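You operate a simulated robot arm through the tools that you are given. There is no shell and no other tool.

You run a simulated two-armed robot. Do the job below in one go: nothing can be reset, and whatever is moved stays where it is left.

JOB
Gauge the grey valve at the press: over +1.0 into the REWORK bin, otherwise into the DONE tray.
Fine: from the TO PRESS rack; a light touch of the plunger, the cap stays as it is; leave the swing plate out. Set down upright: what you pick out.

It is judged by the outcome, as a careful person would: the job done as asked, and still so three seconds after it is handed in. It fails if anything else is knocked over, pushed out of place, dropped, spilled or broken. Lids that push on must go on centred and level and be pressed home; caps that screw on are set level and turned clockwise until they are tight.

ROBOT AND FRAMES
Two 7-joint arms with fingered hands on one trunk that stands fixed in place. Base frame: the origin is at the foot of the trunk, x ahead of it, y to its left, z up; the work surface is at about z = 860. Lengths are in mm, angles in degrees, forces in N, time in s.
The left shoulder is at [80, 198, 1517], the right one opposite. With the tool pointing down near the work surface each hand reaches from about 100 to 700 mm from the base axis, measured 20 degrees to its own side. Payload 4 kg a hand.
Tool frame (each hand has its own): the origin (TCP) lies between the finger pads and is the grasp point; the fingertips stand 26 mm ahead of it; z points along the fingers, y is the line along which they close. The gripper opens to 132 mm; its body begins 73 mm behind the TCP. The gripper is a hand of 4 fingers: y runs from the thumb to the fingers, the wrist lies at [0, 0, -239] in the tool frame.
Orientation is that of the tool frame in the base frame, as a unit quaternion [w, x, y, z]. With the fingers straight down and closing along the base's y, the tool's x points along the base's -x, its y along +y and its z along -z.

CONTROLS
- The arms move only by the tool arm_command. It takes "left_commands", "right_commands" or both (then of equal length, played together; a hand with none holds still); each is a list that holds one entry, the list of rows, each a list of 6 numbers: the shift along the base's x, y, z in units of 400 mm (1.0 is 400 mm), then the turn, a rotation vector about the base's x, y, z in units of 90 degrees (1.0 is 90 degrees). In form: [[[dx, dy, dz, ax, ay, az], ...]]. A call has 1 to 20 rows; each row is the pose to reach, as a shift and turn from the pose commanded when the call began. A call with a number of a shift or a turn outside -1 to 1 is refused whole. Rows are played at 5 a second. More than 50 mm and 8.6 degrees between two rows, and nothing of the call is played. A pose out of reach is approached as far as the arm can. The call stops where the force on the tool passes 90 N (or 10 N more than at its start, if that is more) or the arm is blocked; 0.2 s more then pass. In this call time passes only in rows, and 0.2 s behind the last. It gives the time, the measured TCP pose, the force on the tool (base axes), the opening and the grip force at its end, in the units of the frame above (readings bear some noise), with the torque about the TCP (base axes, N m) and any sound that the robot's microphone picked up.
- Cameras (640 x 400 px; columns grow to the right, rows downward): "scene" is now at [108.4, -1.5, 1681.5]; the picture's right is [-0.02, -1.00, 0.00], its down [-0.71, 0.01, -0.71] and it looks along [0.71, -0.01, -0.71] (base axes); focal length 342 px, centre (320, 200). "left" rides on the left gripper at [-68, 2, -97] in its tool frame; the picture's right is [-0.02, -1.00, 0.00], its down [0.82, -0.02, -0.58] and it looks along [0.58, -0.01, 0.82] (tool axes); focal length 270 px, centre (320, 200). "right" rides on the right gripper at [68, 2, -97] in its tool frame; the picture's right is [-0.02, 1.00, 0.00], its down [-0.82, -0.02, -0.58] and it looks along [-0.58, -0.01, 0.82] (tool axes); focal length 270 px, centre (320, 200).
- snapshot(camera): a new picture of that camera. It takes no simulated time.
- move_column(by): slides the trunk up (or, below 0, down) by that many mm; the arms and the scene camera ride with it, the base frame stays. It gives what a move gives, with no picture.
- move_fingers(finger1, finger2, finger3, thumb_bend, hand): sets how far each is bent, from 0 (flat) to 100 (curled in); at 30 the hand is open as for a grip, at 70 the pads meet at the TCP. One left out holds its place. A second passes; each finger stops where it meets its share of the squeeze, and holds until it gets a number again. It is the only way to open and close the hand. It gives what a move gives, with no picture; readings hold the bend of each and the force on the fingers (four entries, about 0 where the hand has none), thumb and palm.
- pan_tilt(pan, tilt): turns the head with the scene camera to pan (to the left, within 86 degrees either way) and tilt (down, from -29 to 69), counted from straight ahead of the robot. It gives what a move gives.
- probe_pixels(camera, pixels): for up to 12 pixels [column, row] of the newest picture of that camera ("zoom" is the newest enlarged one), the place [x, y, z] in the base frame of the surface seen there, good to about 3 mm. It takes no simulated time.
- inspect(camera, box): a new picture of the part [left, top, right, bottom] of that camera's present view, enlarged. It takes no simulated time.
- close_job(): hands the job in; it is judged then, once.

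Leave the grippers open and the arms clear of the work at the hand-in unless told otherwise.

The tools are called after "Emit:" by a JSON object that holds its "method" and its "body". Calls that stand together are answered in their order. arm_command: Moves the arms, as the interface text tells. Its arguments: {"type":"object","properties":{"left_commands":{"type":"array","items":{"type":"array","items":{"type":"array","items":{"type":"number"}}}},"right_commands":{"type":"array","items":{"type":"array","items":{"type":"array","items":{"type":"number"}}}}},"required":[]} The other tools are called the same way: move_column (by) moves the trunk up or down; move_fingers (finger1, finger2, finger3, thumb_bend, hand) moves the fingers one by one; pan_tilt (pan, tilt) turns the head that bears the scene camera; snapshot (camera) takes a picture; probe_pixels (camera, pixels) gives the place of the surface under pixels of a picture; inspect (camera, box) takes an enlarged picture of a part of a camera's view; close_job () hands the job in.

At the start:

```text
t: 0.0
left_tcp_pos: [580.8, 238.9, 1245.8]
left_tcp_rot: [0.0, -0.001, 1.0, 0.0]
left_wrist_force: [0.7, 0.1, -0.2]
left_ft_torque: [0.0, 0.01, 0.03]
left_width: 131.7
left_grip_force: 0.1
left_shape: jaw
left_bend: [30.0, 30.0, 30.0, 30.0]
left_finger forces: [0.0, 0.0, 0.1, 0.0, 0.1, 0.1]
right_tcp_pos: [572.6, -272.6, 1245.5]
right_tcp_rot: [0.0, 0.001, 1.0, 0.0]
right_wrist_force: [-0.2, -0.2, 0.4]
right_ft_torque: [0.0, -0.01, -0.04]
right_width: 131.8
right_grip_force: 0.1
right_shape: jaw
right_bend: [30.0, 30.0, 30.0, 30.0]
right_finger forces: [0.0, 0.0, 0.1, 0.0, 0.1, 0.0]
trunk travel left (down, up): [-827.0, 13.0]
head pan, tilt (commanded): [-0.9, 44.9]
```

scene: 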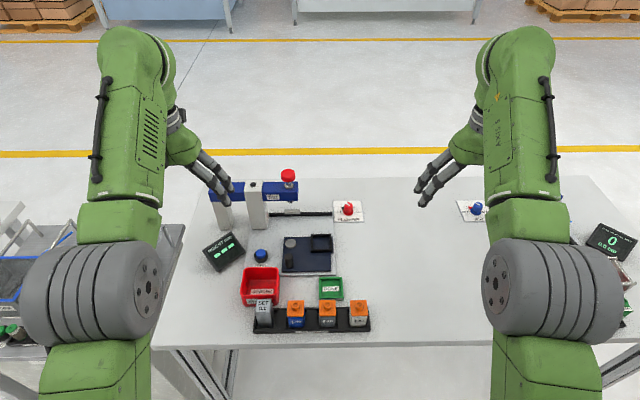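
right: 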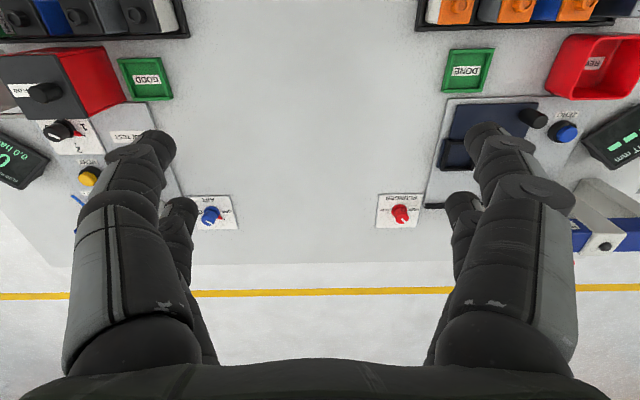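
left: 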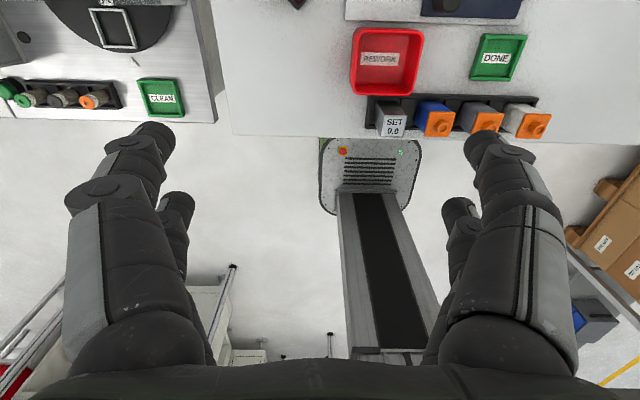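

I see a press station (left), a rack with orange-capped valves near the front edge, a red REWORK bin and a green DONE tray. First I look closer at these areas.

Emit:
{"method": "inspect", "body": {"camera": "scene", "box": [190, 160, 390, 285]}}

Emit:
{"method": "inspect", "body": {"camera": "scene", "box": [230, 260, 390, 360]}}

Emit:
{"method": "inspect", "body": {"camera": "scene", "box": [440, 180, 640, 305]}}

```text
3.20 times, centred on (290, 222) of scene
```

zoom: 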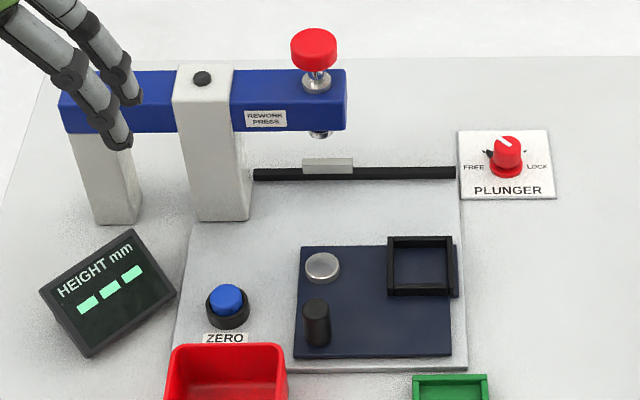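

```text
4.00 times, centred on (310, 310) of scene
```

zoom: 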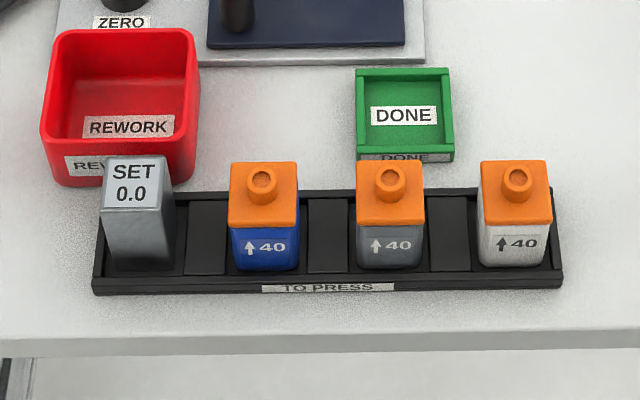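

```text
3.20 times, centred on (540, 242) of scene
```

zoom: 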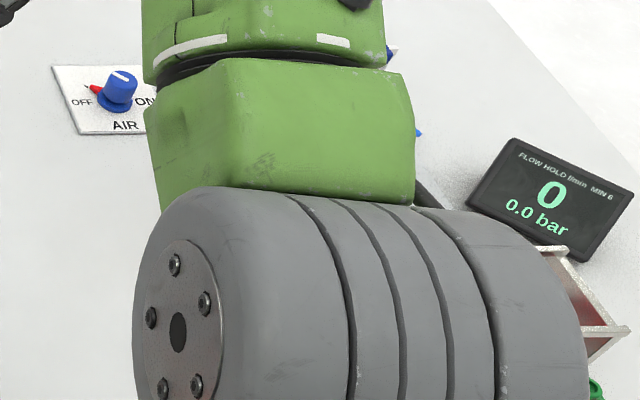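

I read a red plunger knob on the press, a HEIGHT display showing dashes, a ZERO button, a FREE/LOCK plunger knob, a SET 0.0 block and three valves (blue, grey, white). Now I probe positions of the press parts in the scene view.

Emit:
{"method": "snapshot", "body": {"camera": "scene"}}

Emit:
{"method": "inspect", "body": {"camera": "scene", "box": [190, 160, 390, 285]}}

Emit:
{"method": "probe_pixels", "body": {"camera": "zoom", "pixels": [[314, 45], [316, 82], [320, 134], [328, 165], [322, 262], [316, 305], [420, 270], [228, 295], [508, 145], [300, 352], [450, 352], [200, 78]]}}

Emit:
{"method": "inspect", "body": {"camera": "scene", "box": [270, 165, 345, 225]}}

Emit:
{"method": "inspect", "body": {"camera": "scene", "box": [275, 225, 345, 275]}}

```text
taken
```

scene: 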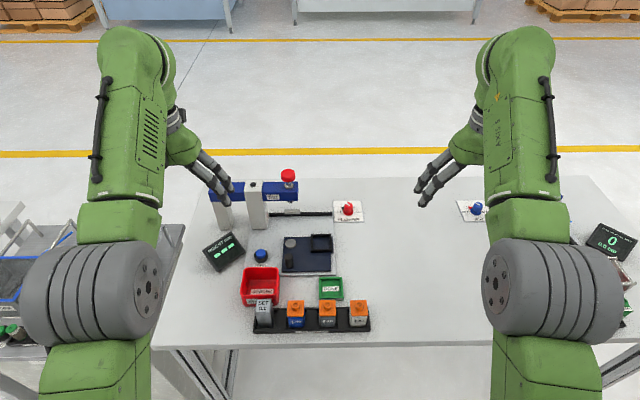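

```text
3.20 times, centred on (290, 222) of scene
```

zoom: 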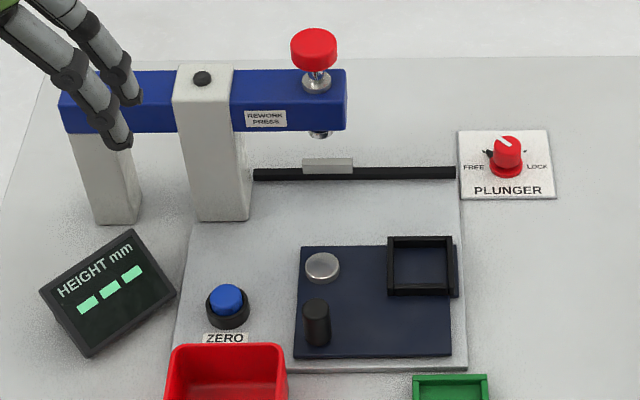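

```text
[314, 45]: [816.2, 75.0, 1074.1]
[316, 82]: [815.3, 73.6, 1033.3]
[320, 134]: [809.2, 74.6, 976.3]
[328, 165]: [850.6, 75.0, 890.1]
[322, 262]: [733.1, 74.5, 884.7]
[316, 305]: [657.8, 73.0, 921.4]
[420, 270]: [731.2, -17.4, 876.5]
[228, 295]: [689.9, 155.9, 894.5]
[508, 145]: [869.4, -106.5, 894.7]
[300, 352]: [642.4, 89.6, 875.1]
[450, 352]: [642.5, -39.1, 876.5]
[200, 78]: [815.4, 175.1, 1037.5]
```

```text
6.67 times, centred on (308, 195) of scene
```

zoom: 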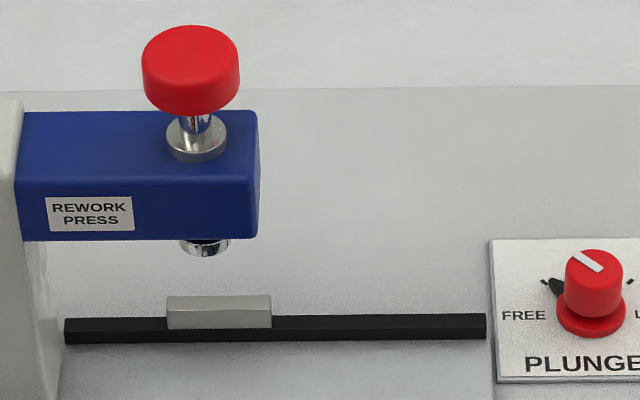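

```text
8.00 times, centred on (310, 250) of scene
```

zoom: 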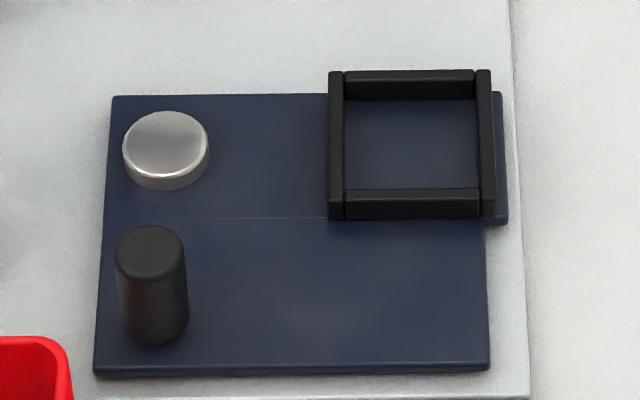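

The navy plate pivots on the silver disc near (733, 74) with a handle near (658, 73), and the black frame near (735, -17) would swing under the plunger at (815, 74). Now I inspect the plunger knob and the rack closely and probe the valves.

Emit:
{"method": "inspect", "body": {"camera": "scene", "box": [330, 195, 366, 225]}}

Emit:
{"method": "inspect", "body": {"camera": "scene", "box": [250, 292, 374, 340]}}

Emit:
{"method": "probe_pixels", "body": {"camera": "zoom", "pixels": [[230, 70], [394, 70], [555, 70], [230, 155], [394, 150], [555, 150], [65, 60], [65, 30], [100, 30], [150, 130], [310, 130], [230, 40]]}}

Emit:
{"method": "inspect", "body": {"camera": "scene", "box": [200, 225, 250, 275]}}

```text
13.33 times, centred on (348, 210) of scene
```

zoom: 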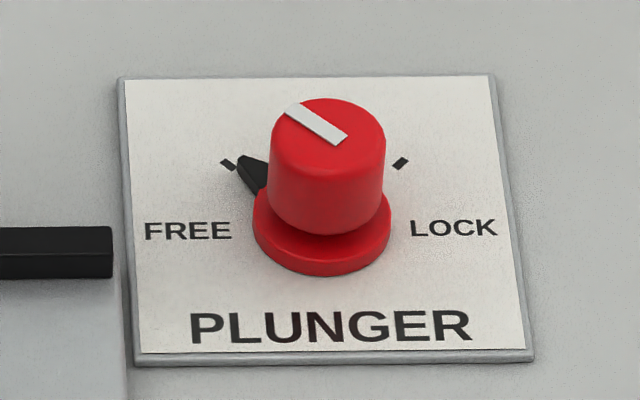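

```text
5.16 times, centred on (312, 316) of scene
```

zoom: 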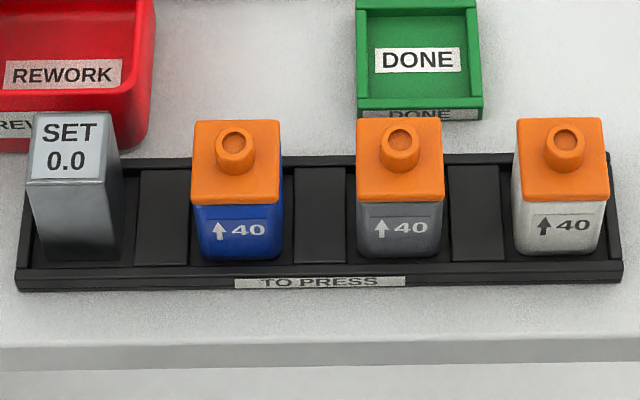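

```text
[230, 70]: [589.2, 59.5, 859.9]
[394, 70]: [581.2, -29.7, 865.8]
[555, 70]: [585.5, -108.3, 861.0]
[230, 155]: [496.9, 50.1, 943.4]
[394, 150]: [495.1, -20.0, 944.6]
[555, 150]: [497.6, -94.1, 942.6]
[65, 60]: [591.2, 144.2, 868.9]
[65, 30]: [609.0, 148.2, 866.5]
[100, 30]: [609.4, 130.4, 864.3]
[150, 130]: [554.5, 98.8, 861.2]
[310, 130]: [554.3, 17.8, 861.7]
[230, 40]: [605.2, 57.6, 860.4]
```

```text
8.00 times, centred on (225, 250) of scene
```

zoom: 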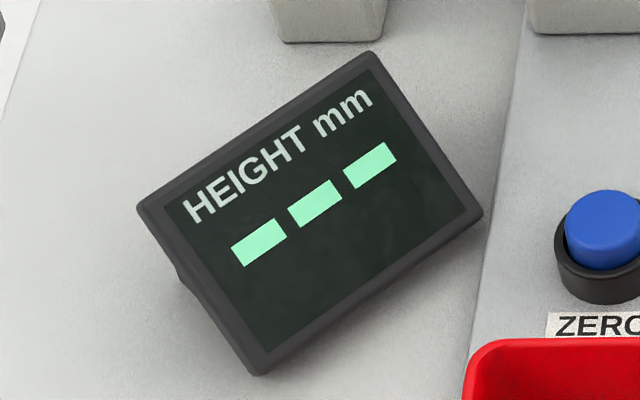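

The plunger knob already points to FREE. I re-take the rack zoom and probe the edges of the grey valve, the set block and the rack.

Emit:
{"method": "inspect", "body": {"camera": "scene", "box": [250, 292, 374, 340]}}

Emit:
{"method": "probe_pixels", "body": {"camera": "zoom", "pixels": [[362, 128], [438, 128], [362, 190], [438, 190], [400, 195], [399, 140], [400, 215], [400, 250], [400, 170], [470, 225], [400, 282], [480, 268]]}}

Emit:
{"method": "probe_pixels", "body": {"camera": "zoom", "pixels": [[38, 118], [105, 118], [35, 175], [110, 175], [75, 200], [75, 250], [200, 130], [275, 130], [525, 130], [595, 130], [30, 265], [610, 270]]}}

Emit:
{"method": "probe_pixels", "body": {"camera": "zoom", "pixels": [[420, 55], [365, 50], [478, 50], [365, 105], [420, 100], [420, 5], [60, 60], [60, 20], [145, 40], [8, 120], [140, 150], [320, 200]]}}

```text
5.16 times, centred on (312, 316) of scene
```

zoom: 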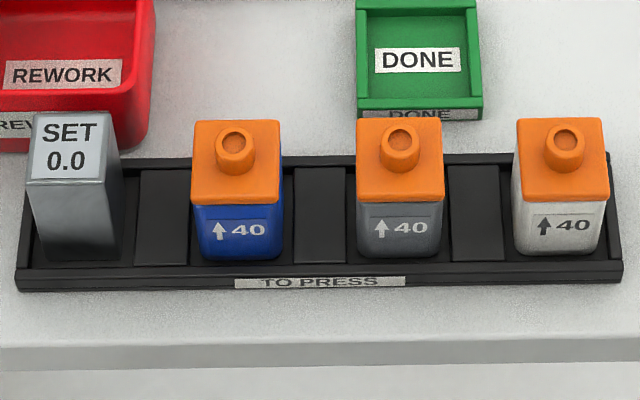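

```text
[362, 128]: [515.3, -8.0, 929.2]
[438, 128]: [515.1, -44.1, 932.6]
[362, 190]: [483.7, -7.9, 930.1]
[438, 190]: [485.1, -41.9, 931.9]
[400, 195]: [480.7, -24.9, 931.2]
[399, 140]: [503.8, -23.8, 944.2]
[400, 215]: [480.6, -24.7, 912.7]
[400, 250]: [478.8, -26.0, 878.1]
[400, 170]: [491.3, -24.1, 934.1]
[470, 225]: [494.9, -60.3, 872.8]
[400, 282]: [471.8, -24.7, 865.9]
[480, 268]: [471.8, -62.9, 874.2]
```

```text
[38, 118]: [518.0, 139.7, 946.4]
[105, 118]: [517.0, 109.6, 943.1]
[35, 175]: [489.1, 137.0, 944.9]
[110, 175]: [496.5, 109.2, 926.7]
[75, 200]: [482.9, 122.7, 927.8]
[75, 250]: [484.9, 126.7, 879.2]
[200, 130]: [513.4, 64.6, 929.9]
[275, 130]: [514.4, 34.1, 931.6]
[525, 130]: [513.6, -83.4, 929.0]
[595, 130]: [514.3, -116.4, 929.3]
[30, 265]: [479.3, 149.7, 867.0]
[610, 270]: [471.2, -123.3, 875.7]
```

```text
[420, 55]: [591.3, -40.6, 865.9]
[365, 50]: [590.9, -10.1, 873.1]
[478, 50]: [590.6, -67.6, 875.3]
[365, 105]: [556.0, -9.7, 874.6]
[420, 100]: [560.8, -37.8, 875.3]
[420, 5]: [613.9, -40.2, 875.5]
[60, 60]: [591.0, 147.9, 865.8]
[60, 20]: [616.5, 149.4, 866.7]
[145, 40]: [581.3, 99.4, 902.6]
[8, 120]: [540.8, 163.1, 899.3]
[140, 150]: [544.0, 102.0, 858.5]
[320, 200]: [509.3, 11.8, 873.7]
```

The grey valve is centred near (499, -24.5), cap top z≈930, nub top z≈944; neighbours stand 75 mm away. Now I look at the nest frame in detail and at my hands' finger shapes.

Emit:
{"method": "inspect", "body": {"camera": "scene", "box": [275, 225, 345, 275]}}

Emit:
{"method": "probe_pixels", "body": {"camera": "zoom", "pixels": [[335, 85], [335, 205], [487, 85], [490, 205], [400, 80], [410, 197], [350, 120], [460, 120], [400, 180], [165, 140], [150, 250], [400, 110]]}}

Emit:
{"method": "probe_pixels", "body": {"camera": "zoom", "pixels": [[115, 100], [100, 365], [485, 360], [505, 215], [520, 100], [525, 380], [250, 300], [250, 150], [150, 330], [600, 200], [60, 200], [152, 290]]}}

Emit:
{"method": "snapshot", "body": {"camera": "right"}}

Emit:
{"method": "inspect", "body": {"camera": "scene", "box": [150, 90, 250, 210]}}

Emit:
{"method": "inspect", "body": {"camera": "scene", "box": [400, 100, 500, 220]}}

```text
8.00 times, centred on (310, 250) of scene
```

zoom: 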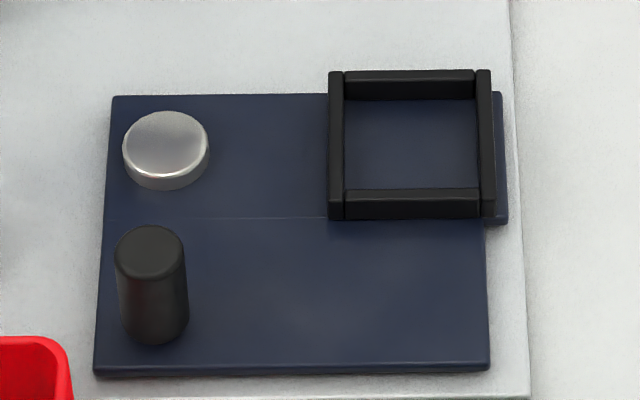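

```text
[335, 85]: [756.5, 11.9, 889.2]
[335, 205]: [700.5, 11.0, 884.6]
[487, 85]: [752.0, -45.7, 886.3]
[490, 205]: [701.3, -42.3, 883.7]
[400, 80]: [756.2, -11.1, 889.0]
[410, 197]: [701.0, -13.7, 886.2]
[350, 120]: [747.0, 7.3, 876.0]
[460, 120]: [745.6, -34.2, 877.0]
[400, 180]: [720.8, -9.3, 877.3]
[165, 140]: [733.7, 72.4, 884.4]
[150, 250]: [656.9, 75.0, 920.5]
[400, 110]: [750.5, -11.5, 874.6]
```

```text
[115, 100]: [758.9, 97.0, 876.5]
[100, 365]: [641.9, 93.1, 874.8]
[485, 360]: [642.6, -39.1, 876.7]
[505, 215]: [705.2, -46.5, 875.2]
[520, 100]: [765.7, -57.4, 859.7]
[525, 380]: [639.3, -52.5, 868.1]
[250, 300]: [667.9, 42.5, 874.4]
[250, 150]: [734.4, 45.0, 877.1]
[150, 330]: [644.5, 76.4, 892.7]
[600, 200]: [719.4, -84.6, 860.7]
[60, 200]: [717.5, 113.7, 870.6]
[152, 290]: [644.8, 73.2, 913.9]
```

```text
taken
```

right: 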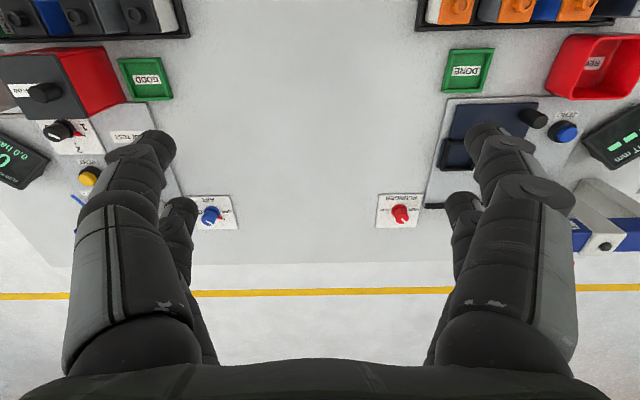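

```text
3.33 times, centred on (200, 150) of scene
```

zoom: 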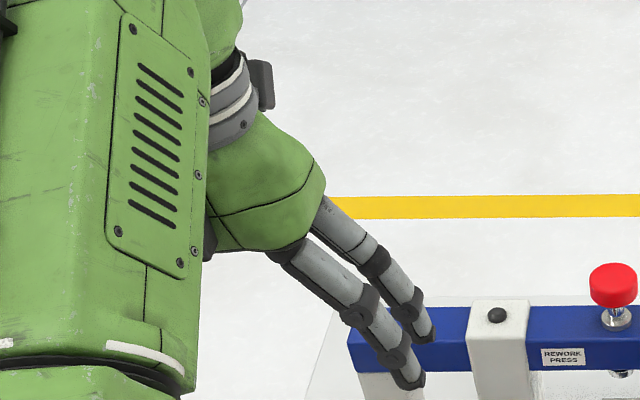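

```text
3.33 times, centred on (450, 160) of scene
```

zoom: 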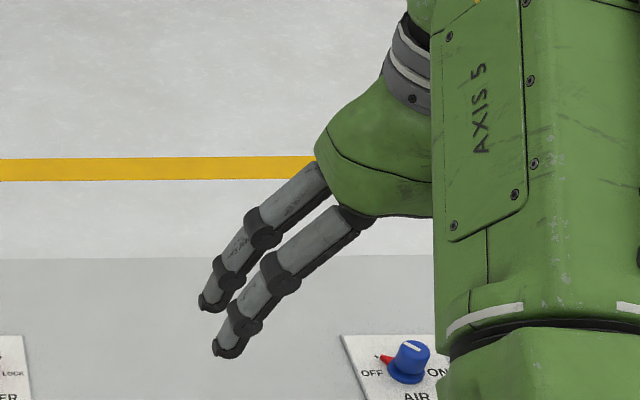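

The nest frame's inside is about x 707–750, y −38 to 8 (centre ≈ (729, −16)), frame top z≈888, plate z≈876. Each hand shows two pairs of fingers. I test which finger is which on the right hand by bending finger1 and looking.

Emit:
{"method": "move_fingers", "body": {"hand": "right", "finger1": 60}}

Emit:
{"method": "snapshot", "body": {"camera": "right"}}

Emit:
{"method": "move_fingers", "body": {"hand": "right", "finger2": 60}}

Emit:
{"method": "snapshot", "body": {"camera": "right"}}

Emit:
{"method": "move_fingers", "body": {"hand": "right", "finger3": 60}}

Emit:
{"method": "snapshot", "body": {"camera": "right"}}

Emit:
{"method": "move_fingers", "body": {"hand": "right", "thumb_bend": 60}}

Emit:
{"method": "snapshot", "body": {"camera": "right"}}

```text
t: 1.0
left_tcp_pos: [580.4, 239.3, 1245.1]
left_tcp_rot: [0.001, -0.001, 1.0, 0.0]
left_wrist_force: [0.9, -0.2, 0.2]
left_ft_torque: [-0.01, 0.0, -0.01]
left_width: 131.9
left_grip_force: 0.0
left_shape: jaw
left_bend: [30.0, 30.0, 30.0, 30.0]
left_finger forces: [0.1, 0.1, 0.0, 0.1, 0.0, 0.0]
right_tcp_pos: [572.7, -271.8, 1245.9]
right_tcp_rot: [0.0, 0.0, 1.0, 0.0]
right_wrist_force: [0.0, -0.3, -0.4]
right_ft_torque: [0.03, -0.01, -0.02]
right_width: 83.3
right_grip_force: 0.0
right_shape: fingers
right_bend: [60.0, 30.0, 30.0, 30.0]
right_finger forces: [0.0, 0.0, 0.0, 0.0, 0.0, 0.1]
trunk travel left (down, up): [-827.0, 13.0]
head pan, tilt (commanded): [-0.9, 44.9]
```

```text
taken
```

right: 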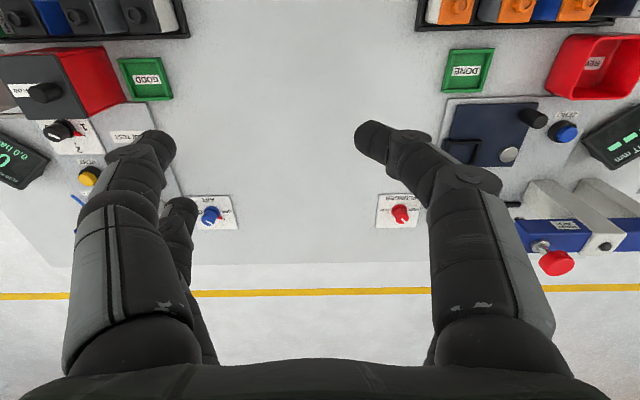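

```text
t: 2.0
left_tcp_pos: [579.9, 239.9, 1246.4]
left_tcp_rot: [0.0, 0.0, 1.0, 0.0]
left_wrist_force: [-0.4, 0.6, -0.3]
left_ft_torque: [-0.03, -0.02, 0.0]
left_width: 132.0
left_grip_force: 0.0
left_shape: jaw
left_bend: [30.0, 30.0, 30.0, 30.0]
left_finger forces: [0.0, 0.0, 0.0, 0.0, 0.0, 0.0]
right_tcp_pos: [572.8, -273.7, 1244.6]
right_tcp_rot: [0.0, 0.0, 1.0, -0.001]
right_wrist_force: [-0.1, 0.1, 0.5]
right_ft_torque: [0.0, 0.01, -0.01]
right_width: 83.2
right_grip_force: 0.1
right_shape: fingers
right_bend: [60.0, 60.0, 30.0, 30.0]
right_finger forces: [0.0, 0.0, 0.1, 0.0, 0.0, 0.1]
trunk travel left (down, up): [-827.0, 13.0]
head pan, tilt (commanded): [-0.9, 44.9]
```

```text
taken
```

right: 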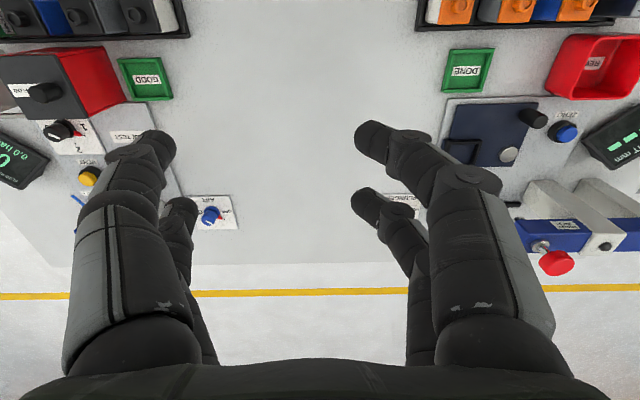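

```text
t: 3.0
left_tcp_pos: [579.6, 239.6, 1245.3]
left_tcp_rot: [0.0, -0.002, 1.0, -0.001]
left_wrist_force: [0.1, 0.1, 0.2]
left_ft_torque: [0.01, 0.03, -0.03]
left_width: 132.0
left_grip_force: 0.1
left_shape: jaw
left_bend: [30.0, 30.0, 30.0, 30.0]
left_finger forces: [0.0, 0.0, 0.1, 0.1, 0.0, 0.1]
right_tcp_pos: [572.3, -272.0, 1246.4]
right_tcp_rot: [0.0, 0.001, 1.0, 0.0]
right_wrist_force: [-0.1, -0.4, -0.4]
right_ft_torque: [0.03, 0.02, -0.02]
right_width: 83.1
right_grip_force: 0.1
right_shape: fingers
right_bend: [60.0, 60.0, 60.0, 30.0]
right_finger forces: [0.0, 0.0, 0.1, 0.1, 0.0, 0.0]
trunk travel left (down, up): [-827.0, 13.0]
head pan, tilt (commanded): [-0.9, 44.9]
```

```text
taken
```

right: 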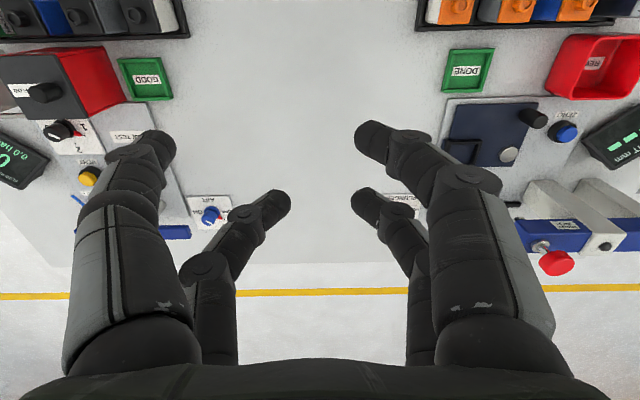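

```text
t: 4.0
left_tcp_pos: [580.8, 240.4, 1245.2]
left_tcp_rot: [-0.001, -0.001, 1.0, 0.0]
left_wrist_force: [0.2, 0.3, 0.3]
left_ft_torque: [0.0, -0.02, -0.04]
left_width: 131.7
left_grip_force: 0.2
left_shape: jaw
left_bend: [30.0, 30.0, 30.0, 30.0]
left_finger forces: [0.0, 0.0, 0.0, 0.1, 0.0, 0.1]
right_tcp_pos: [572.5, -273.9, 1245.2]
right_tcp_rot: [0.0, 0.0, 1.0, 0.001]
right_wrist_force: [0.3, 0.1, -1.0]
right_ft_torque: [-0.03, 0.04, -0.02]
right_width: 33.0
right_grip_force: 0.1
right_shape: fingers
right_bend: [60.0, 60.0, 60.0, 60.0]
right_finger forces: [0.0, 0.0, 0.0, 0.0, 0.0, 0.1]
trunk travel left (down, up): [-827.0, 13.0]
head pan, tilt (commanded): [-0.9, 44.9]
```

```text
taken
```

right: 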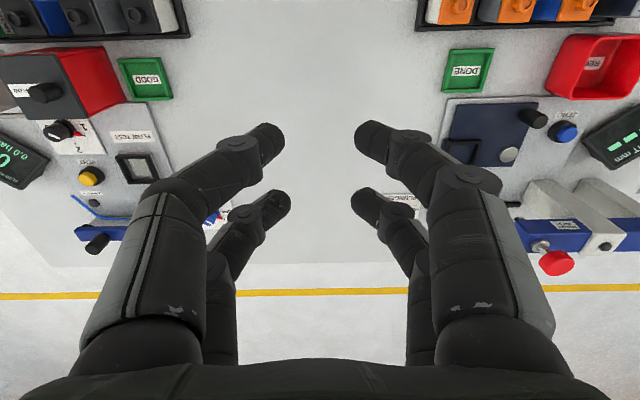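

Fingers 1 and 2 are on the +y side, finger 3 and thumb opposite; pads stay about 33 mm apart at bend 60. The grey valve should be gripped along x, so next I reopen the right hand, then carry it high to above the grey valve while yawing +90°.

Emit:
{"method": "move_fingers", "body": {"hand": "right", "finger1": 40, "finger2": 40, "finger3": 40, "thumb_bend": 40}}

Emit:
{"method": "arm_command", "body": {"right_commands": [[[-0.015, 0.052, 0, 0, 0, 0.083], [-0.031, 0.103, 0, 0, 0, 0.167], [-0.046, 0.155, 0, 0, 0, 0.25], [-0.061, 0.207, 0, 0, 0, 0.333], [-0.077, 0.258, 0, 0, 0, 0.417], [-0.092, 0.31, 0, 0, 0, 0.5], [-0.107, 0.362, 0, 0, 0, 0.583], [-0.123, 0.413, 0, 0, 0, 0.667], [-0.138, 0.465, 0, 0, 0, 0.75], [-0.153, 0.517, 0, 0, 0, 0.833], [-0.169, 0.568, 0, 0, 0, 0.917], [-0.184, 0.62, 0, 0, 0, 1.0]]]}}

Emit:
{"method": "snapshot", "body": {"camera": "scene"}}

Emit:
{"method": "snapshot", "body": {"camera": "right"}}

```text
t: 5.0
left_tcp_pos: [580.1, 239.8, 1246.1]
left_tcp_rot: [0.0, 0.0, 1.0, 0.0]
left_wrist_force: [0.2, -0.4, 0.1]
left_ft_torque: [0.02, 0.03, -0.04]
left_width: 131.7
left_grip_force: 0.1
left_shape: jaw
left_bend: [30.0, 30.0, 30.0, 30.0]
left_finger forces: [0.0, 0.0, 0.1, 0.0, 0.0, 0.0]
right_tcp_pos: [572.7, -273.0, 1245.5]
right_tcp_rot: [0.0, -0.001, 1.0, 0.0]
right_wrist_force: [1.1, 0.4, 0.2]
right_ft_torque: [-0.01, 0.01, -0.01]
right_width: 99.5
right_grip_force: 0.0
right_shape: fingers
right_bend: [40.0, 40.0, 40.0, 40.0]
right_finger forces: [0.0, 0.1, 0.1, 0.0, 0.0, 0.1]
trunk travel left (down, up): [-827.0, 13.0]
head pan, tilt (commanded): [-0.9, 44.9]
```

```text
t: 7.6
left_tcp_pos: [579.4, 241.0, 1246.5]
left_tcp_rot: [0.0, -0.001, 1.0, -0.001]
left_wrist_force: [-0.6, 0.9, 1.0]
left_ft_torque: [-0.01, 0.03, 0.0]
left_width: 131.8
left_grip_force: 0.0
left_shape: jaw
left_bend: [30.0, 30.0, 30.0, 30.0]
left_finger forces: [0.1, 0.0, 0.0, 0.0, 0.1, 0.0]
right_tcp_pos: [525.1, -10.9, 1236.7]
right_tcp_rot: [0.001, 0.708, -0.706, 0.0]
right_wrist_force: [-1.0, 0.1, -0.3]
right_ft_torque: [0.02, -0.03, -0.03]
right_width: 99.6
right_grip_force: 0.1
right_shape: fingers
right_bend: [40.0, 40.0, 40.0, 40.0]
right_finger forces: [0.0, 0.0, 0.1, 0.0, 0.1, 0.0]
right hand out of reach, approached as far as the arm can: row 2, 3, 4, 5, 6, 7, 8, 9, 10, 11, 12
trunk travel left (down, up): [-827.0, 13.0]
head pan, tilt (commanded): [-0.9, 44.9]
```

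```text
taken
```

scene: 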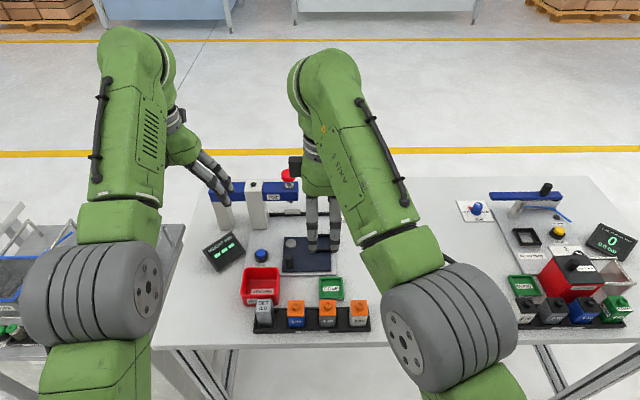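

```text
taken
```

right: 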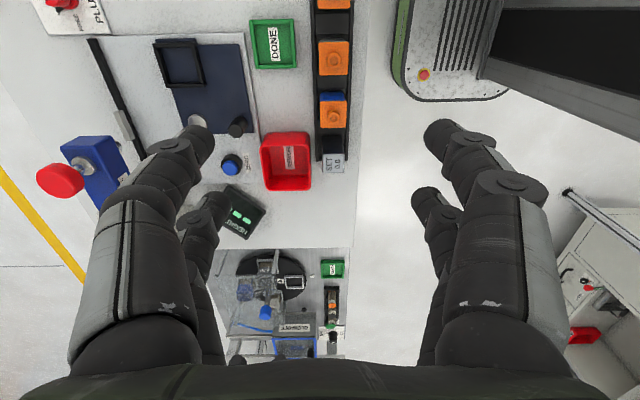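

The high pose over the rack is too near the shoulder (elbow limit); it stopped at (525, −11, 1237). The yaw is fine. Next I test the far reach in free air: move out toward above the nest at the same height.

Emit:
{"method": "arm_command", "body": {"right_commands": [[[0.1, 0, 0, 0, 0, 0], [0.2, 0, 0, 0, 0, 0], [0.3, 0, 0, 0, 0, 0], [0.4, 0, 0, 0, 0, 0], [0.5, 0, 0, 0, 0, 0]]]}}

```text
t: 8.8
left_tcp_pos: [580.1, 240.1, 1244.9]
left_tcp_rot: [0.0, -0.001, 1.0, 0.0]
left_wrist_force: [0.2, 0.6, 0.2]
left_ft_torque: [0.0, 0.04, 0.02]
left_width: 131.9
left_grip_force: 0.1
left_shape: jaw
left_bend: [30.0, 30.0, 30.0, 30.0]
left_finger forces: [0.0, 0.0, 0.0, 0.1, 0.1, 0.0]
right_tcp_pos: [699.3, -14.8, 1236.2]
right_tcp_rot: [0.002, -0.707, 0.707, 0.0]
right_wrist_force: [0.2, 0.1, 0.6]
right_ft_torque: [-0.01, 0.02, -0.01]
right_width: 100.0
right_grip_force: 0.1
right_shape: fingers
right_bend: [40.0, 40.0, 40.0, 40.0]
right_finger forces: [0.1, 0.0, 0.0, 0.0, 0.1, 0.1]
right hand out of reach, approached as far as the arm can: row 5
trunk travel left (down, up): [-827.0, 13.0]
head pan, tilt (commanded): [-0.9, 44.9]
```

It reached x≈699 before the limit. I test how reach changes with height: lower straight down to about z=1000 there (still well above the nest, z≈889).

Emit:
{"method": "arm_command", "body": {"right_commands": [[[0, 0, -0.1, 0, 0, 0], [0, 0, -0.2, 0, 0, 0], [0, 0, -0.3, 0, 0, 0], [0, 0, -0.4, 0, 0, 0], [0, 0, -0.5, 0, 0, 0], [0, 0, -0.6, 0, 0, 0]]]}}

Emit:
{"method": "snapshot", "body": {"camera": "right"}}

Emit:
{"method": "snapshot", "body": {"camera": "scene"}}

```text
t: 10.2
left_tcp_pos: [580.2, 237.9, 1245.3]
left_tcp_rot: [0.0, -0.001, 1.0, 0.001]
left_wrist_force: [-0.2, 0.1, 1.0]
left_ft_torque: [-0.01, 0.0, -0.01]
left_width: 132.0
left_grip_force: 0.0
left_shape: jaw
left_bend: [30.0, 30.0, 30.0, 30.0]
left_finger forces: [0.0, 0.0, 0.0, 0.0, 0.0, 0.0]
right_tcp_pos: [677.1, -18.2, 1008.9]
right_tcp_rot: [0.0, -0.707, 0.707, 0.001]
right_wrist_force: [0.8, 0.8, 0.0]
right_ft_torque: [0.01, 0.02, -0.04]
right_width: 99.4
right_grip_force: 0.1
right_shape: fingers
right_bend: [40.0, 40.0, 40.0, 40.0]
right_finger forces: [0.1, 0.0, 0.0, 0.0, 0.0, 0.0]
right hand out of reach, approached as far as the arm can: row 4, 5, 6
trunk travel left (down, up): [-827.0, 13.0]
head pan, tilt (commanded): [-0.9, 44.9]
```

```text
taken
```

right: 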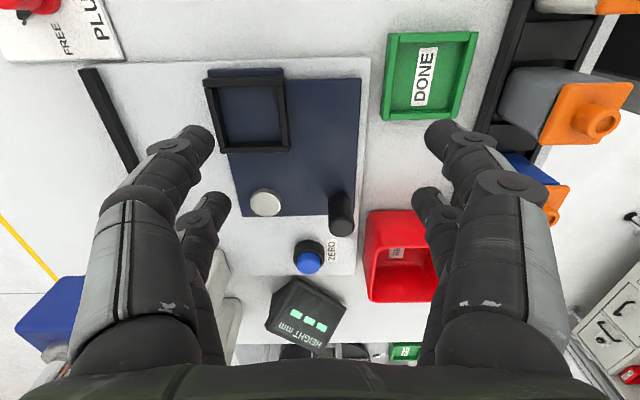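

```text
taken
```

scene: 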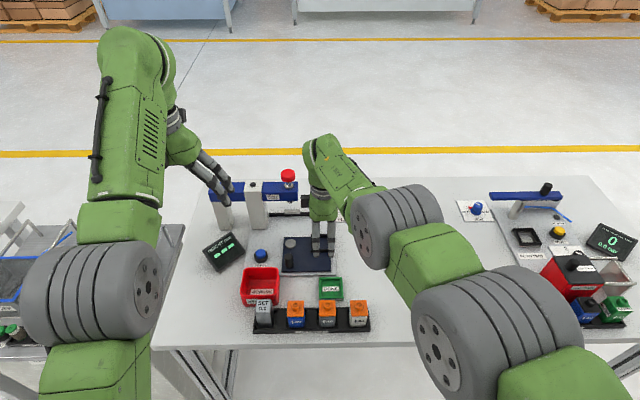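

The arm's limit near the table is about x≈680 straight down, so at the nest I will pitch the hand ~20° forward and grip along y. First I move the left hand aside (+y) and bring the right hand up and over the SET block while undoing the yaw.

Emit:
{"method": "arm_command", "body": {"left_commands": [[[0, 0.025, 0, 0, 0, 0], [0, 0.05, 0, 0, 0, 0], [0, 0.075, 0, 0, 0, 0], [0, 0.1, 0, 0, 0, 0], [0, 0.125, 0, 0, 0, 0], [0, 0.15, 0, 0, 0, 0], [0, 0.175, 0, 0, 0, 0], [0, 0.2, 0, 0, 0, 0], [0, 0.225, 0, 0, 0, 0], [0, 0.25, 0, 0, 0, 0], [0, 0.275, 0, 0, 0, 0], [0, 0.3, 0, 0, 0, 0]]], "right_commands": [[[-0.042, 0.031, 0.039, 0, 0, -0.083], [-0.084, 0.062, 0.077, 0, 0, -0.167], [-0.126, 0.093, 0.116, 0, 0, -0.25], [-0.168, 0.124, 0.154, 0, 0, -0.333], [-0.21, 0.155, 0.193, 0, 0, -0.417], [-0.2525, 0.1855, 0.231, 0, 0, -0.5], [-0.295, 0.216, 0.27, 0, 0, -0.583], [-0.337, 0.247, 0.308, 0, 0, -0.667], [-0.379, 0.278, 0.347, 0, 0, -0.75], [-0.421, 0.309, 0.385, 0, 0, -0.833], [-0.463, 0.34, 0.424, 0, 0, -0.917], [-0.505, 0.371, 0.4625, 0, 0, -1.0]]]}}

Emit:
{"method": "snapshot", "body": {"camera": "scene"}}

Emit:
{"method": "snapshot", "body": {"camera": "left"}}

```text
t: 12.8
left_tcp_pos: [587.1, 357.1, 1235.2]
left_tcp_rot: [0.0, -0.001, 1.0, 0.0]
left_wrist_force: [1.0, 0.5, -0.6]
left_ft_torque: [0.0, -0.01, -0.01]
left_width: 131.8
left_grip_force: 0.1
left_shape: jaw
left_bend: [30.0, 30.0, 30.0, 30.0]
left_finger forces: [0.1, 0.1, 0.1, 0.0, 0.0, 0.0]
left hand out of reach, approached as far as the arm can: row 8, 9, 10, 11, 12
right_tcp_pos: [551.2, 190.4, 1340.0]
right_tcp_rot: [-0.004, 0.002, 1.0, -0.002]
right_wrist_force: [-0.1, 0.0, 0.2]
right_ft_torque: [0.0, 0.03, 0.01]
right_width: 100.0
right_grip_force: 0.1
right_shape: fingers
right_bend: [40.0, 40.0, 40.0, 40.0]
right_finger forces: [0.0, 0.0, 0.0, 0.0, 0.0, 0.0]
right hand out of reach, approached as far as the arm can: row 2, 3, 4, 5, 6, 7, 8, 9, 10, 11, 12
trunk travel left (down, up): [-827.0, 13.0]
head pan, tilt (commanded): [-0.9, 44.9]
```

```text
taken
```

scene: 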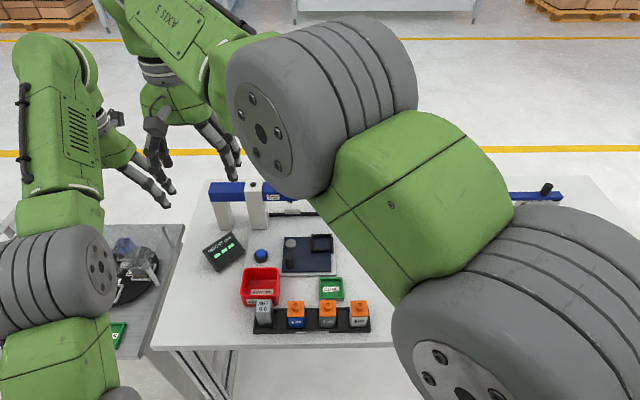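

```text
taken
```

left: 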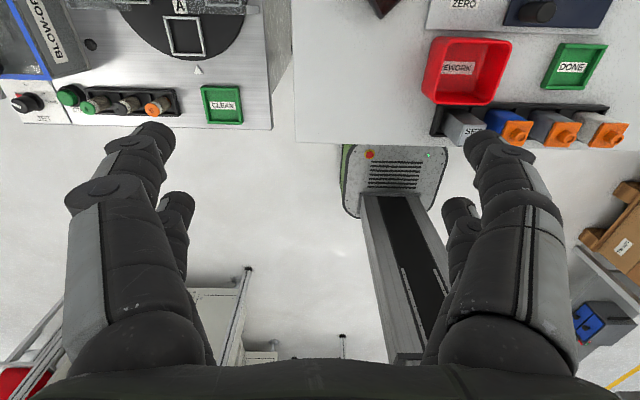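

The right arm contorted crossing so far left at that height (reached only (551, 190, 1340)). I back it out to the right side and lower, step by step, to recover a natural posture, and bring the left hand back a bit.

Emit:
{"method": "arm_command", "body": {"right_commands": [[[0.01, -0.06, 0, 0, 0, 0], [0.02, -0.12, 0, 0, 0, 0], [0.04, -0.18, 0, 0, 0, 0], [0.06, -0.24, 0, 0, 0, 0], [0.08, -0.3, 0, 0, 0, 0], [0.1, -0.36, 0, 0, 0, 0], [0.12, -0.42, 0, 0, 0, 0], [0.14, -0.48, 0, 0, 0, 0], [0.16, -0.54, 0, 0, 0, 0], [0.18, -0.6, 0, 0, 0, 0], [0.19, -0.66, 0, 0, 0, 0], [0.19, -0.72, 0, 0, 0, 0], [0.19, -0.78, 0, 0, 0, 0], [0.19, -0.84, 0, 0, 0, 0]]]}}

Emit:
{"method": "snapshot", "body": {"camera": "scene"}}

```text
t: 15.8
left_tcp_pos: [585.8, 354.8, 1238.2]
left_tcp_rot: [0.003, -0.002, 1.0, 0.001]
left_wrist_force: [-1.1, -0.8, 1.2]
left_ft_torque: [-0.01, 0.02, -0.02]
left_width: 132.1
left_grip_force: 0.1
left_shape: jaw
left_bend: [30.0, 30.0, 30.0, 30.0]
left_finger forces: [0.0, 0.0, 0.1, 0.0, 0.0, 0.0]
right_tcp_pos: [686.7, -152.2, 1344.9]
right_tcp_rot: [-0.003, -0.001, 1.0, 0.001]
right_wrist_force: [-0.5, 0.4, -0.4]
right_ft_torque: [-0.02, 0.0, -0.01]
right_width: 100.0
right_grip_force: 0.0
right_shape: fingers
right_bend: [40.0, 40.0, 40.0, 40.0]
right_finger forces: [0.1, 0.1, 0.0, 0.1, 0.0, 0.0]
right hand out of reach, approached as far as the arm can: row 1, 2, 3, 4, 5, 6, 7, 8, 9, 10, 11, 12, 13, 14
trunk travel left (down, up): [-827.0, 13.0]
head pan, tilt (commanded): [-0.9, 44.9]
```

```text
taken
```

scene: 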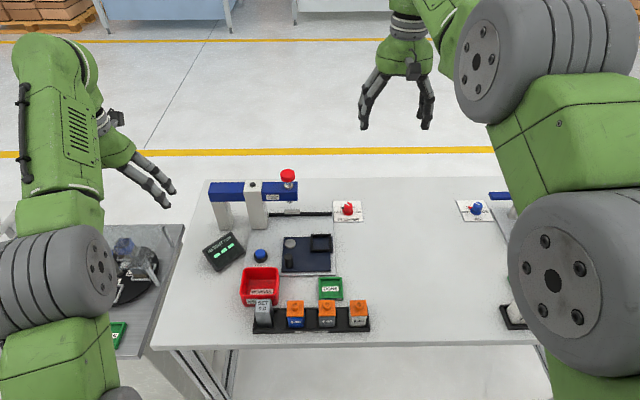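

The arm swung into an elbow-out posture. I command it lower and further out over the clear table area (about (660, −210, 1000)), which should draw the elbow back down.

Emit:
{"method": "arm_command", "body": {"right_commands": [[[0.03, 0, -0.05, 0, 0, 0], [0.06, 0, -0.1, 0, 0, 0], [0.09, 0, -0.15, 0, 0, 0], [0.12, 0, -0.2, 0, 0, 0], [0.15, 0, -0.25, 0, 0, 0], [0.18, 0, -0.3, 0, 0, 0], [0.2, 0, -0.35, 0, 0, 0], [0.2, 0, -0.4, 0, 0, 0], [0.2, 0, -0.45, 0, 0, 0], [0.2, 0, -0.45, 0, 0, 0]]]}}

Emit:
{"method": "snapshot", "body": {"camera": "scene"}}

```text
t: 18.0
left_tcp_pos: [584.8, 355.3, 1237.0]
left_tcp_rot: [0.001, -0.002, 1.0, -0.001]
left_wrist_force: [-0.2, 0.5, -0.1]
left_ft_torque: [-0.02, 0.0, 0.0]
left_width: 131.8
left_grip_force: 0.2
left_shape: jaw
left_bend: [30.0, 30.0, 30.0, 30.0]
left_finger forces: [0.1, 0.1, 0.1, 0.0, 0.0, 0.1]
right_tcp_pos: [725.3, -146.1, 1167.6]
right_tcp_rot: [0.0, 0.0, 1.0, 0.0]
right_wrist_force: [0.2, 0.4, 0.0]
right_ft_torque: [0.03, 0.01, -0.01]
right_width: 99.7
right_grip_force: 0.1
right_shape: fingers
right_bend: [40.0, 40.0, 40.0, 40.0]
right_finger forces: [0.1, 0.1, 0.0, 0.0, 0.0, 0.0]
right hand out of reach, approached as far as the arm can: row 3, 4, 5, 6, 7, 8, 9, 10
trunk travel left (down, up): [-827.0, 13.0]
head pan, tilt (commanded): [-0.9, 44.9]
```

```text
taken
```

scene: 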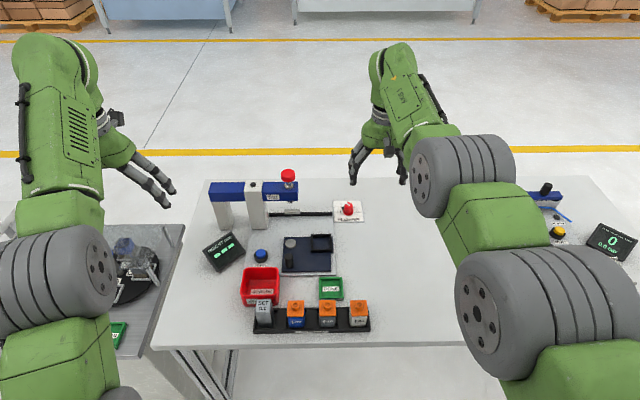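

I now understand each call starts from the pose actually reached. I bring the right hand to a neutral spot (600, −250, 1050) and the left hand toward (500, 200, 1050), since the left arm is better placed for the SET block at y≈124.

Emit:
{"method": "arm_command", "body": {"left_commands": [[[-0.027, -0.048, -0.058, 0, 0, 0], [-0.053, -0.097, -0.117, 0, 0, 0], [-0.08, -0.145, -0.175, 0, 0, 0], [-0.106, -0.194, -0.234, 0, 0, 0], [-0.133, -0.242, -0.292, 0, 0, 0], [-0.16, -0.29, -0.35, 0, 0, 0], [-0.186, -0.339, -0.41, 0, 0, 0], [-0.2125, -0.3875, -0.4675, 0, 0, 0]]], "right_commands": [[[-0.039, -0.0325, -0.037, 0, 0, 0], [-0.078, -0.065, -0.074, 0, 0, 0], [-0.117, -0.0975, -0.11, 0, 0, 0], [-0.156, -0.13, -0.147, 0, 0, 0], [-0.195, -0.1625, -0.184, 0, 0, 0], [-0.234, -0.195, -0.221, 0, 0, 0], [-0.273, -0.2275, -0.258, 0, 0, 0], [-0.3125, -0.26, -0.295, 0, 0, 0]]]}}

Emit:
{"method": "snapshot", "body": {"camera": "scene"}}

Emit:
{"method": "snapshot", "body": {"camera": "left"}}

```text
t: 19.8
left_tcp_pos: [499.6, 204.6, 1048.4]
left_tcp_rot: [0.001, -0.001, 1.0, 0.0]
left_wrist_force: [0.2, 0.1, -1.2]
left_ft_torque: [0.01, 0.01, -0.01]
left_width: 131.9
left_grip_force: 0.0
left_shape: jaw
left_bend: [30.0, 30.0, 30.0, 30.0]
left_finger forces: [0.0, 0.1, 0.1, 0.0, 0.0, 0.0]
right_tcp_pos: [697.1, -235.0, 1057.2]
right_tcp_rot: [-0.001, -0.001, 1.0, 0.001]
right_wrist_force: [-0.3, 0.8, -0.5]
right_ft_torque: [0.03, -0.02, -0.01]
right_width: 100.0
right_grip_force: 0.1
right_shape: fingers
right_bend: [40.0, 40.0, 40.0, 40.0]
right_finger forces: [0.0, 0.0, 0.0, 0.0, 0.0, 0.1]
right hand out of reach, approached as far as the arm can: row 2, 3, 4, 5, 6, 7, 8
trunk travel left (down, up): [-827.0, 13.0]
head pan, tilt (commanded): [-0.9, 44.9]
```

```text
taken
```

scene: 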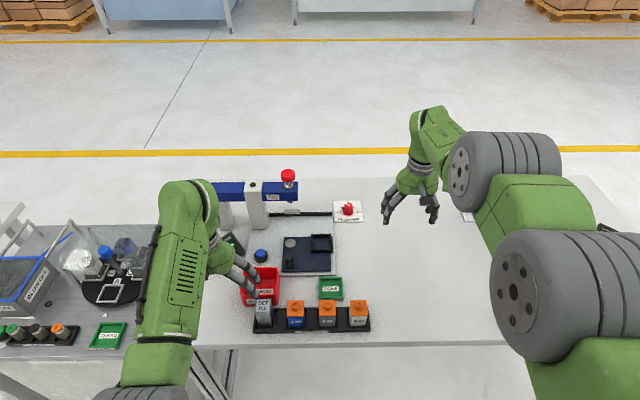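

```text
taken
```

left: 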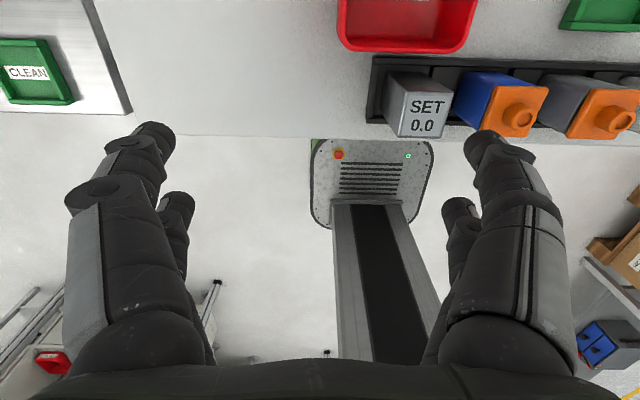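

The left arm tracks well. The right arm is stuck in an awkward posture ((697, −235, 1057)); I look at it by panning the head right.

Emit:
{"method": "pan_tilt", "body": {"pan": -35, "tilt": 40}}

Emit:
{"method": "snapshot", "body": {"camera": "scene"}}

Emit:
{"method": "snapshot", "body": {"camera": "right"}}

```text
t: 20.8
left_tcp_pos: [501.8, 204.9, 1048.1]
left_tcp_rot: [0.0, -0.001, 1.0, 0.001]
left_wrist_force: [0.2, 0.5, 0.1]
left_ft_torque: [-0.02, -0.04, -0.01]
left_width: 132.0
left_grip_force: 0.1
left_shape: jaw
left_bend: [30.0, 30.0, 30.0, 30.0]
left_finger forces: [0.1, 0.1, 0.0, 0.0, 0.1, 0.1]
right_tcp_pos: [698.1, -233.0, 1058.7]
right_tcp_rot: [-0.002, 0.0, 1.0, 0.0]
right_wrist_force: [0.1, 0.6, 0.9]
right_ft_torque: [-0.01, -0.02, 0.05]
right_width: 99.8
right_grip_force: 0.1
right_shape: fingers
right_bend: [40.0, 40.0, 40.0, 40.0]
right_finger forces: [0.0, 0.0, 0.1, 0.0, 0.0, 0.0]
trunk travel left (down, up): [-827.0, 13.0]
head pan, tilt (commanded): [-35.0, 40.0]
```

```text
taken
```

scene: 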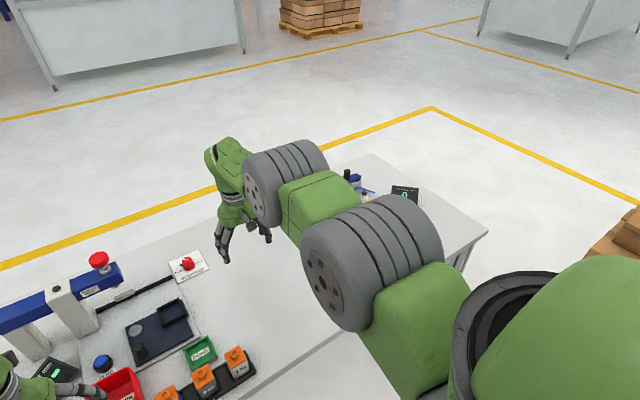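

```text
taken
```

right: 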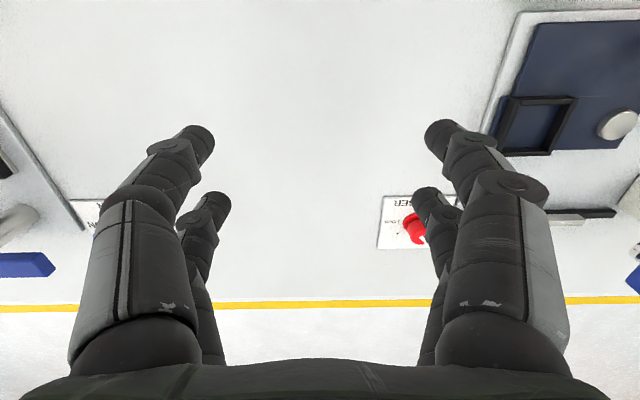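

The right arm looks hyper-straight (its elbow passed through straight). I try to flip it back: stretch it out to the limit over clear table, then retract.

Emit:
{"method": "arm_command", "body": {"right_commands": [[[0.05, 0, -0.02, 0, 0, 0], [0.1, 0, -0.04, 0, 0, 0], [0.15, 0, -0.06, 0, 0, 0], [0.2, 0, -0.08, 0, 0, 0], [0.25, 0, -0.1, 0, 0, 0], [0.2, 0, -0.1, 0, 0, 0], [0.15, 0, -0.1, 0, 0, 0], [0.1, 0, -0.1, 0, 0, 0], [0.05, 0, -0.1, 0, 0, 0], [0.0, 0, -0.1, 0, 0, 0], [-0.05, 0, -0.1, 0, 0, 0], [-0.1, 0, -0.1, 0, 0, 0], [-0.15, 0, -0.1, 0, 0, 0], [-0.2, 0, -0.1, 0, 0, 0], [-0.25, 0, -0.1, 0, 0, 0]]]}}

Emit:
{"method": "snapshot", "body": {"camera": "scene"}}

```text
t: 24.0
left_tcp_pos: [499.2, 204.3, 1047.7]
left_tcp_rot: [0.001, -0.001, 1.0, 0.0]
left_wrist_force: [0.2, 0.1, -0.9]
left_ft_torque: [0.01, 0.0, 0.01]
left_width: 131.9
left_grip_force: 0.1
left_shape: jaw
left_bend: [30.0, 30.0, 30.0, 30.0]
left_finger forces: [0.1, 0.1, 0.1, 0.0, 0.0, 0.0]
right_tcp_pos: [599.1, -232.9, 1017.9]
right_tcp_rot: [0.0, -0.001, 1.0, 0.0]
right_wrist_force: [-0.3, -0.3, 1.0]
right_ft_torque: [0.01, -0.02, 0.01]
right_width: 99.9
right_grip_force: 0.1
right_shape: fingers
right_bend: [40.0, 40.0, 40.0, 40.0]
right_finger forces: [0.0, 0.0, 0.1, 0.1, 0.1, 0.0]
right hand out of reach, approached as far as the arm can: row 1, 2, 3, 4, 5, 6, 7, 8, 9
trunk travel left (down, up): [-827.0, 13.0]
head pan, tilt (commanded): [-35.0, 40.0]
```

```text
taken
```

scene: 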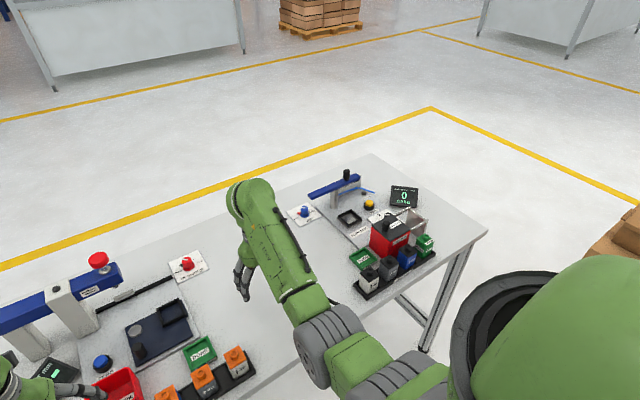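

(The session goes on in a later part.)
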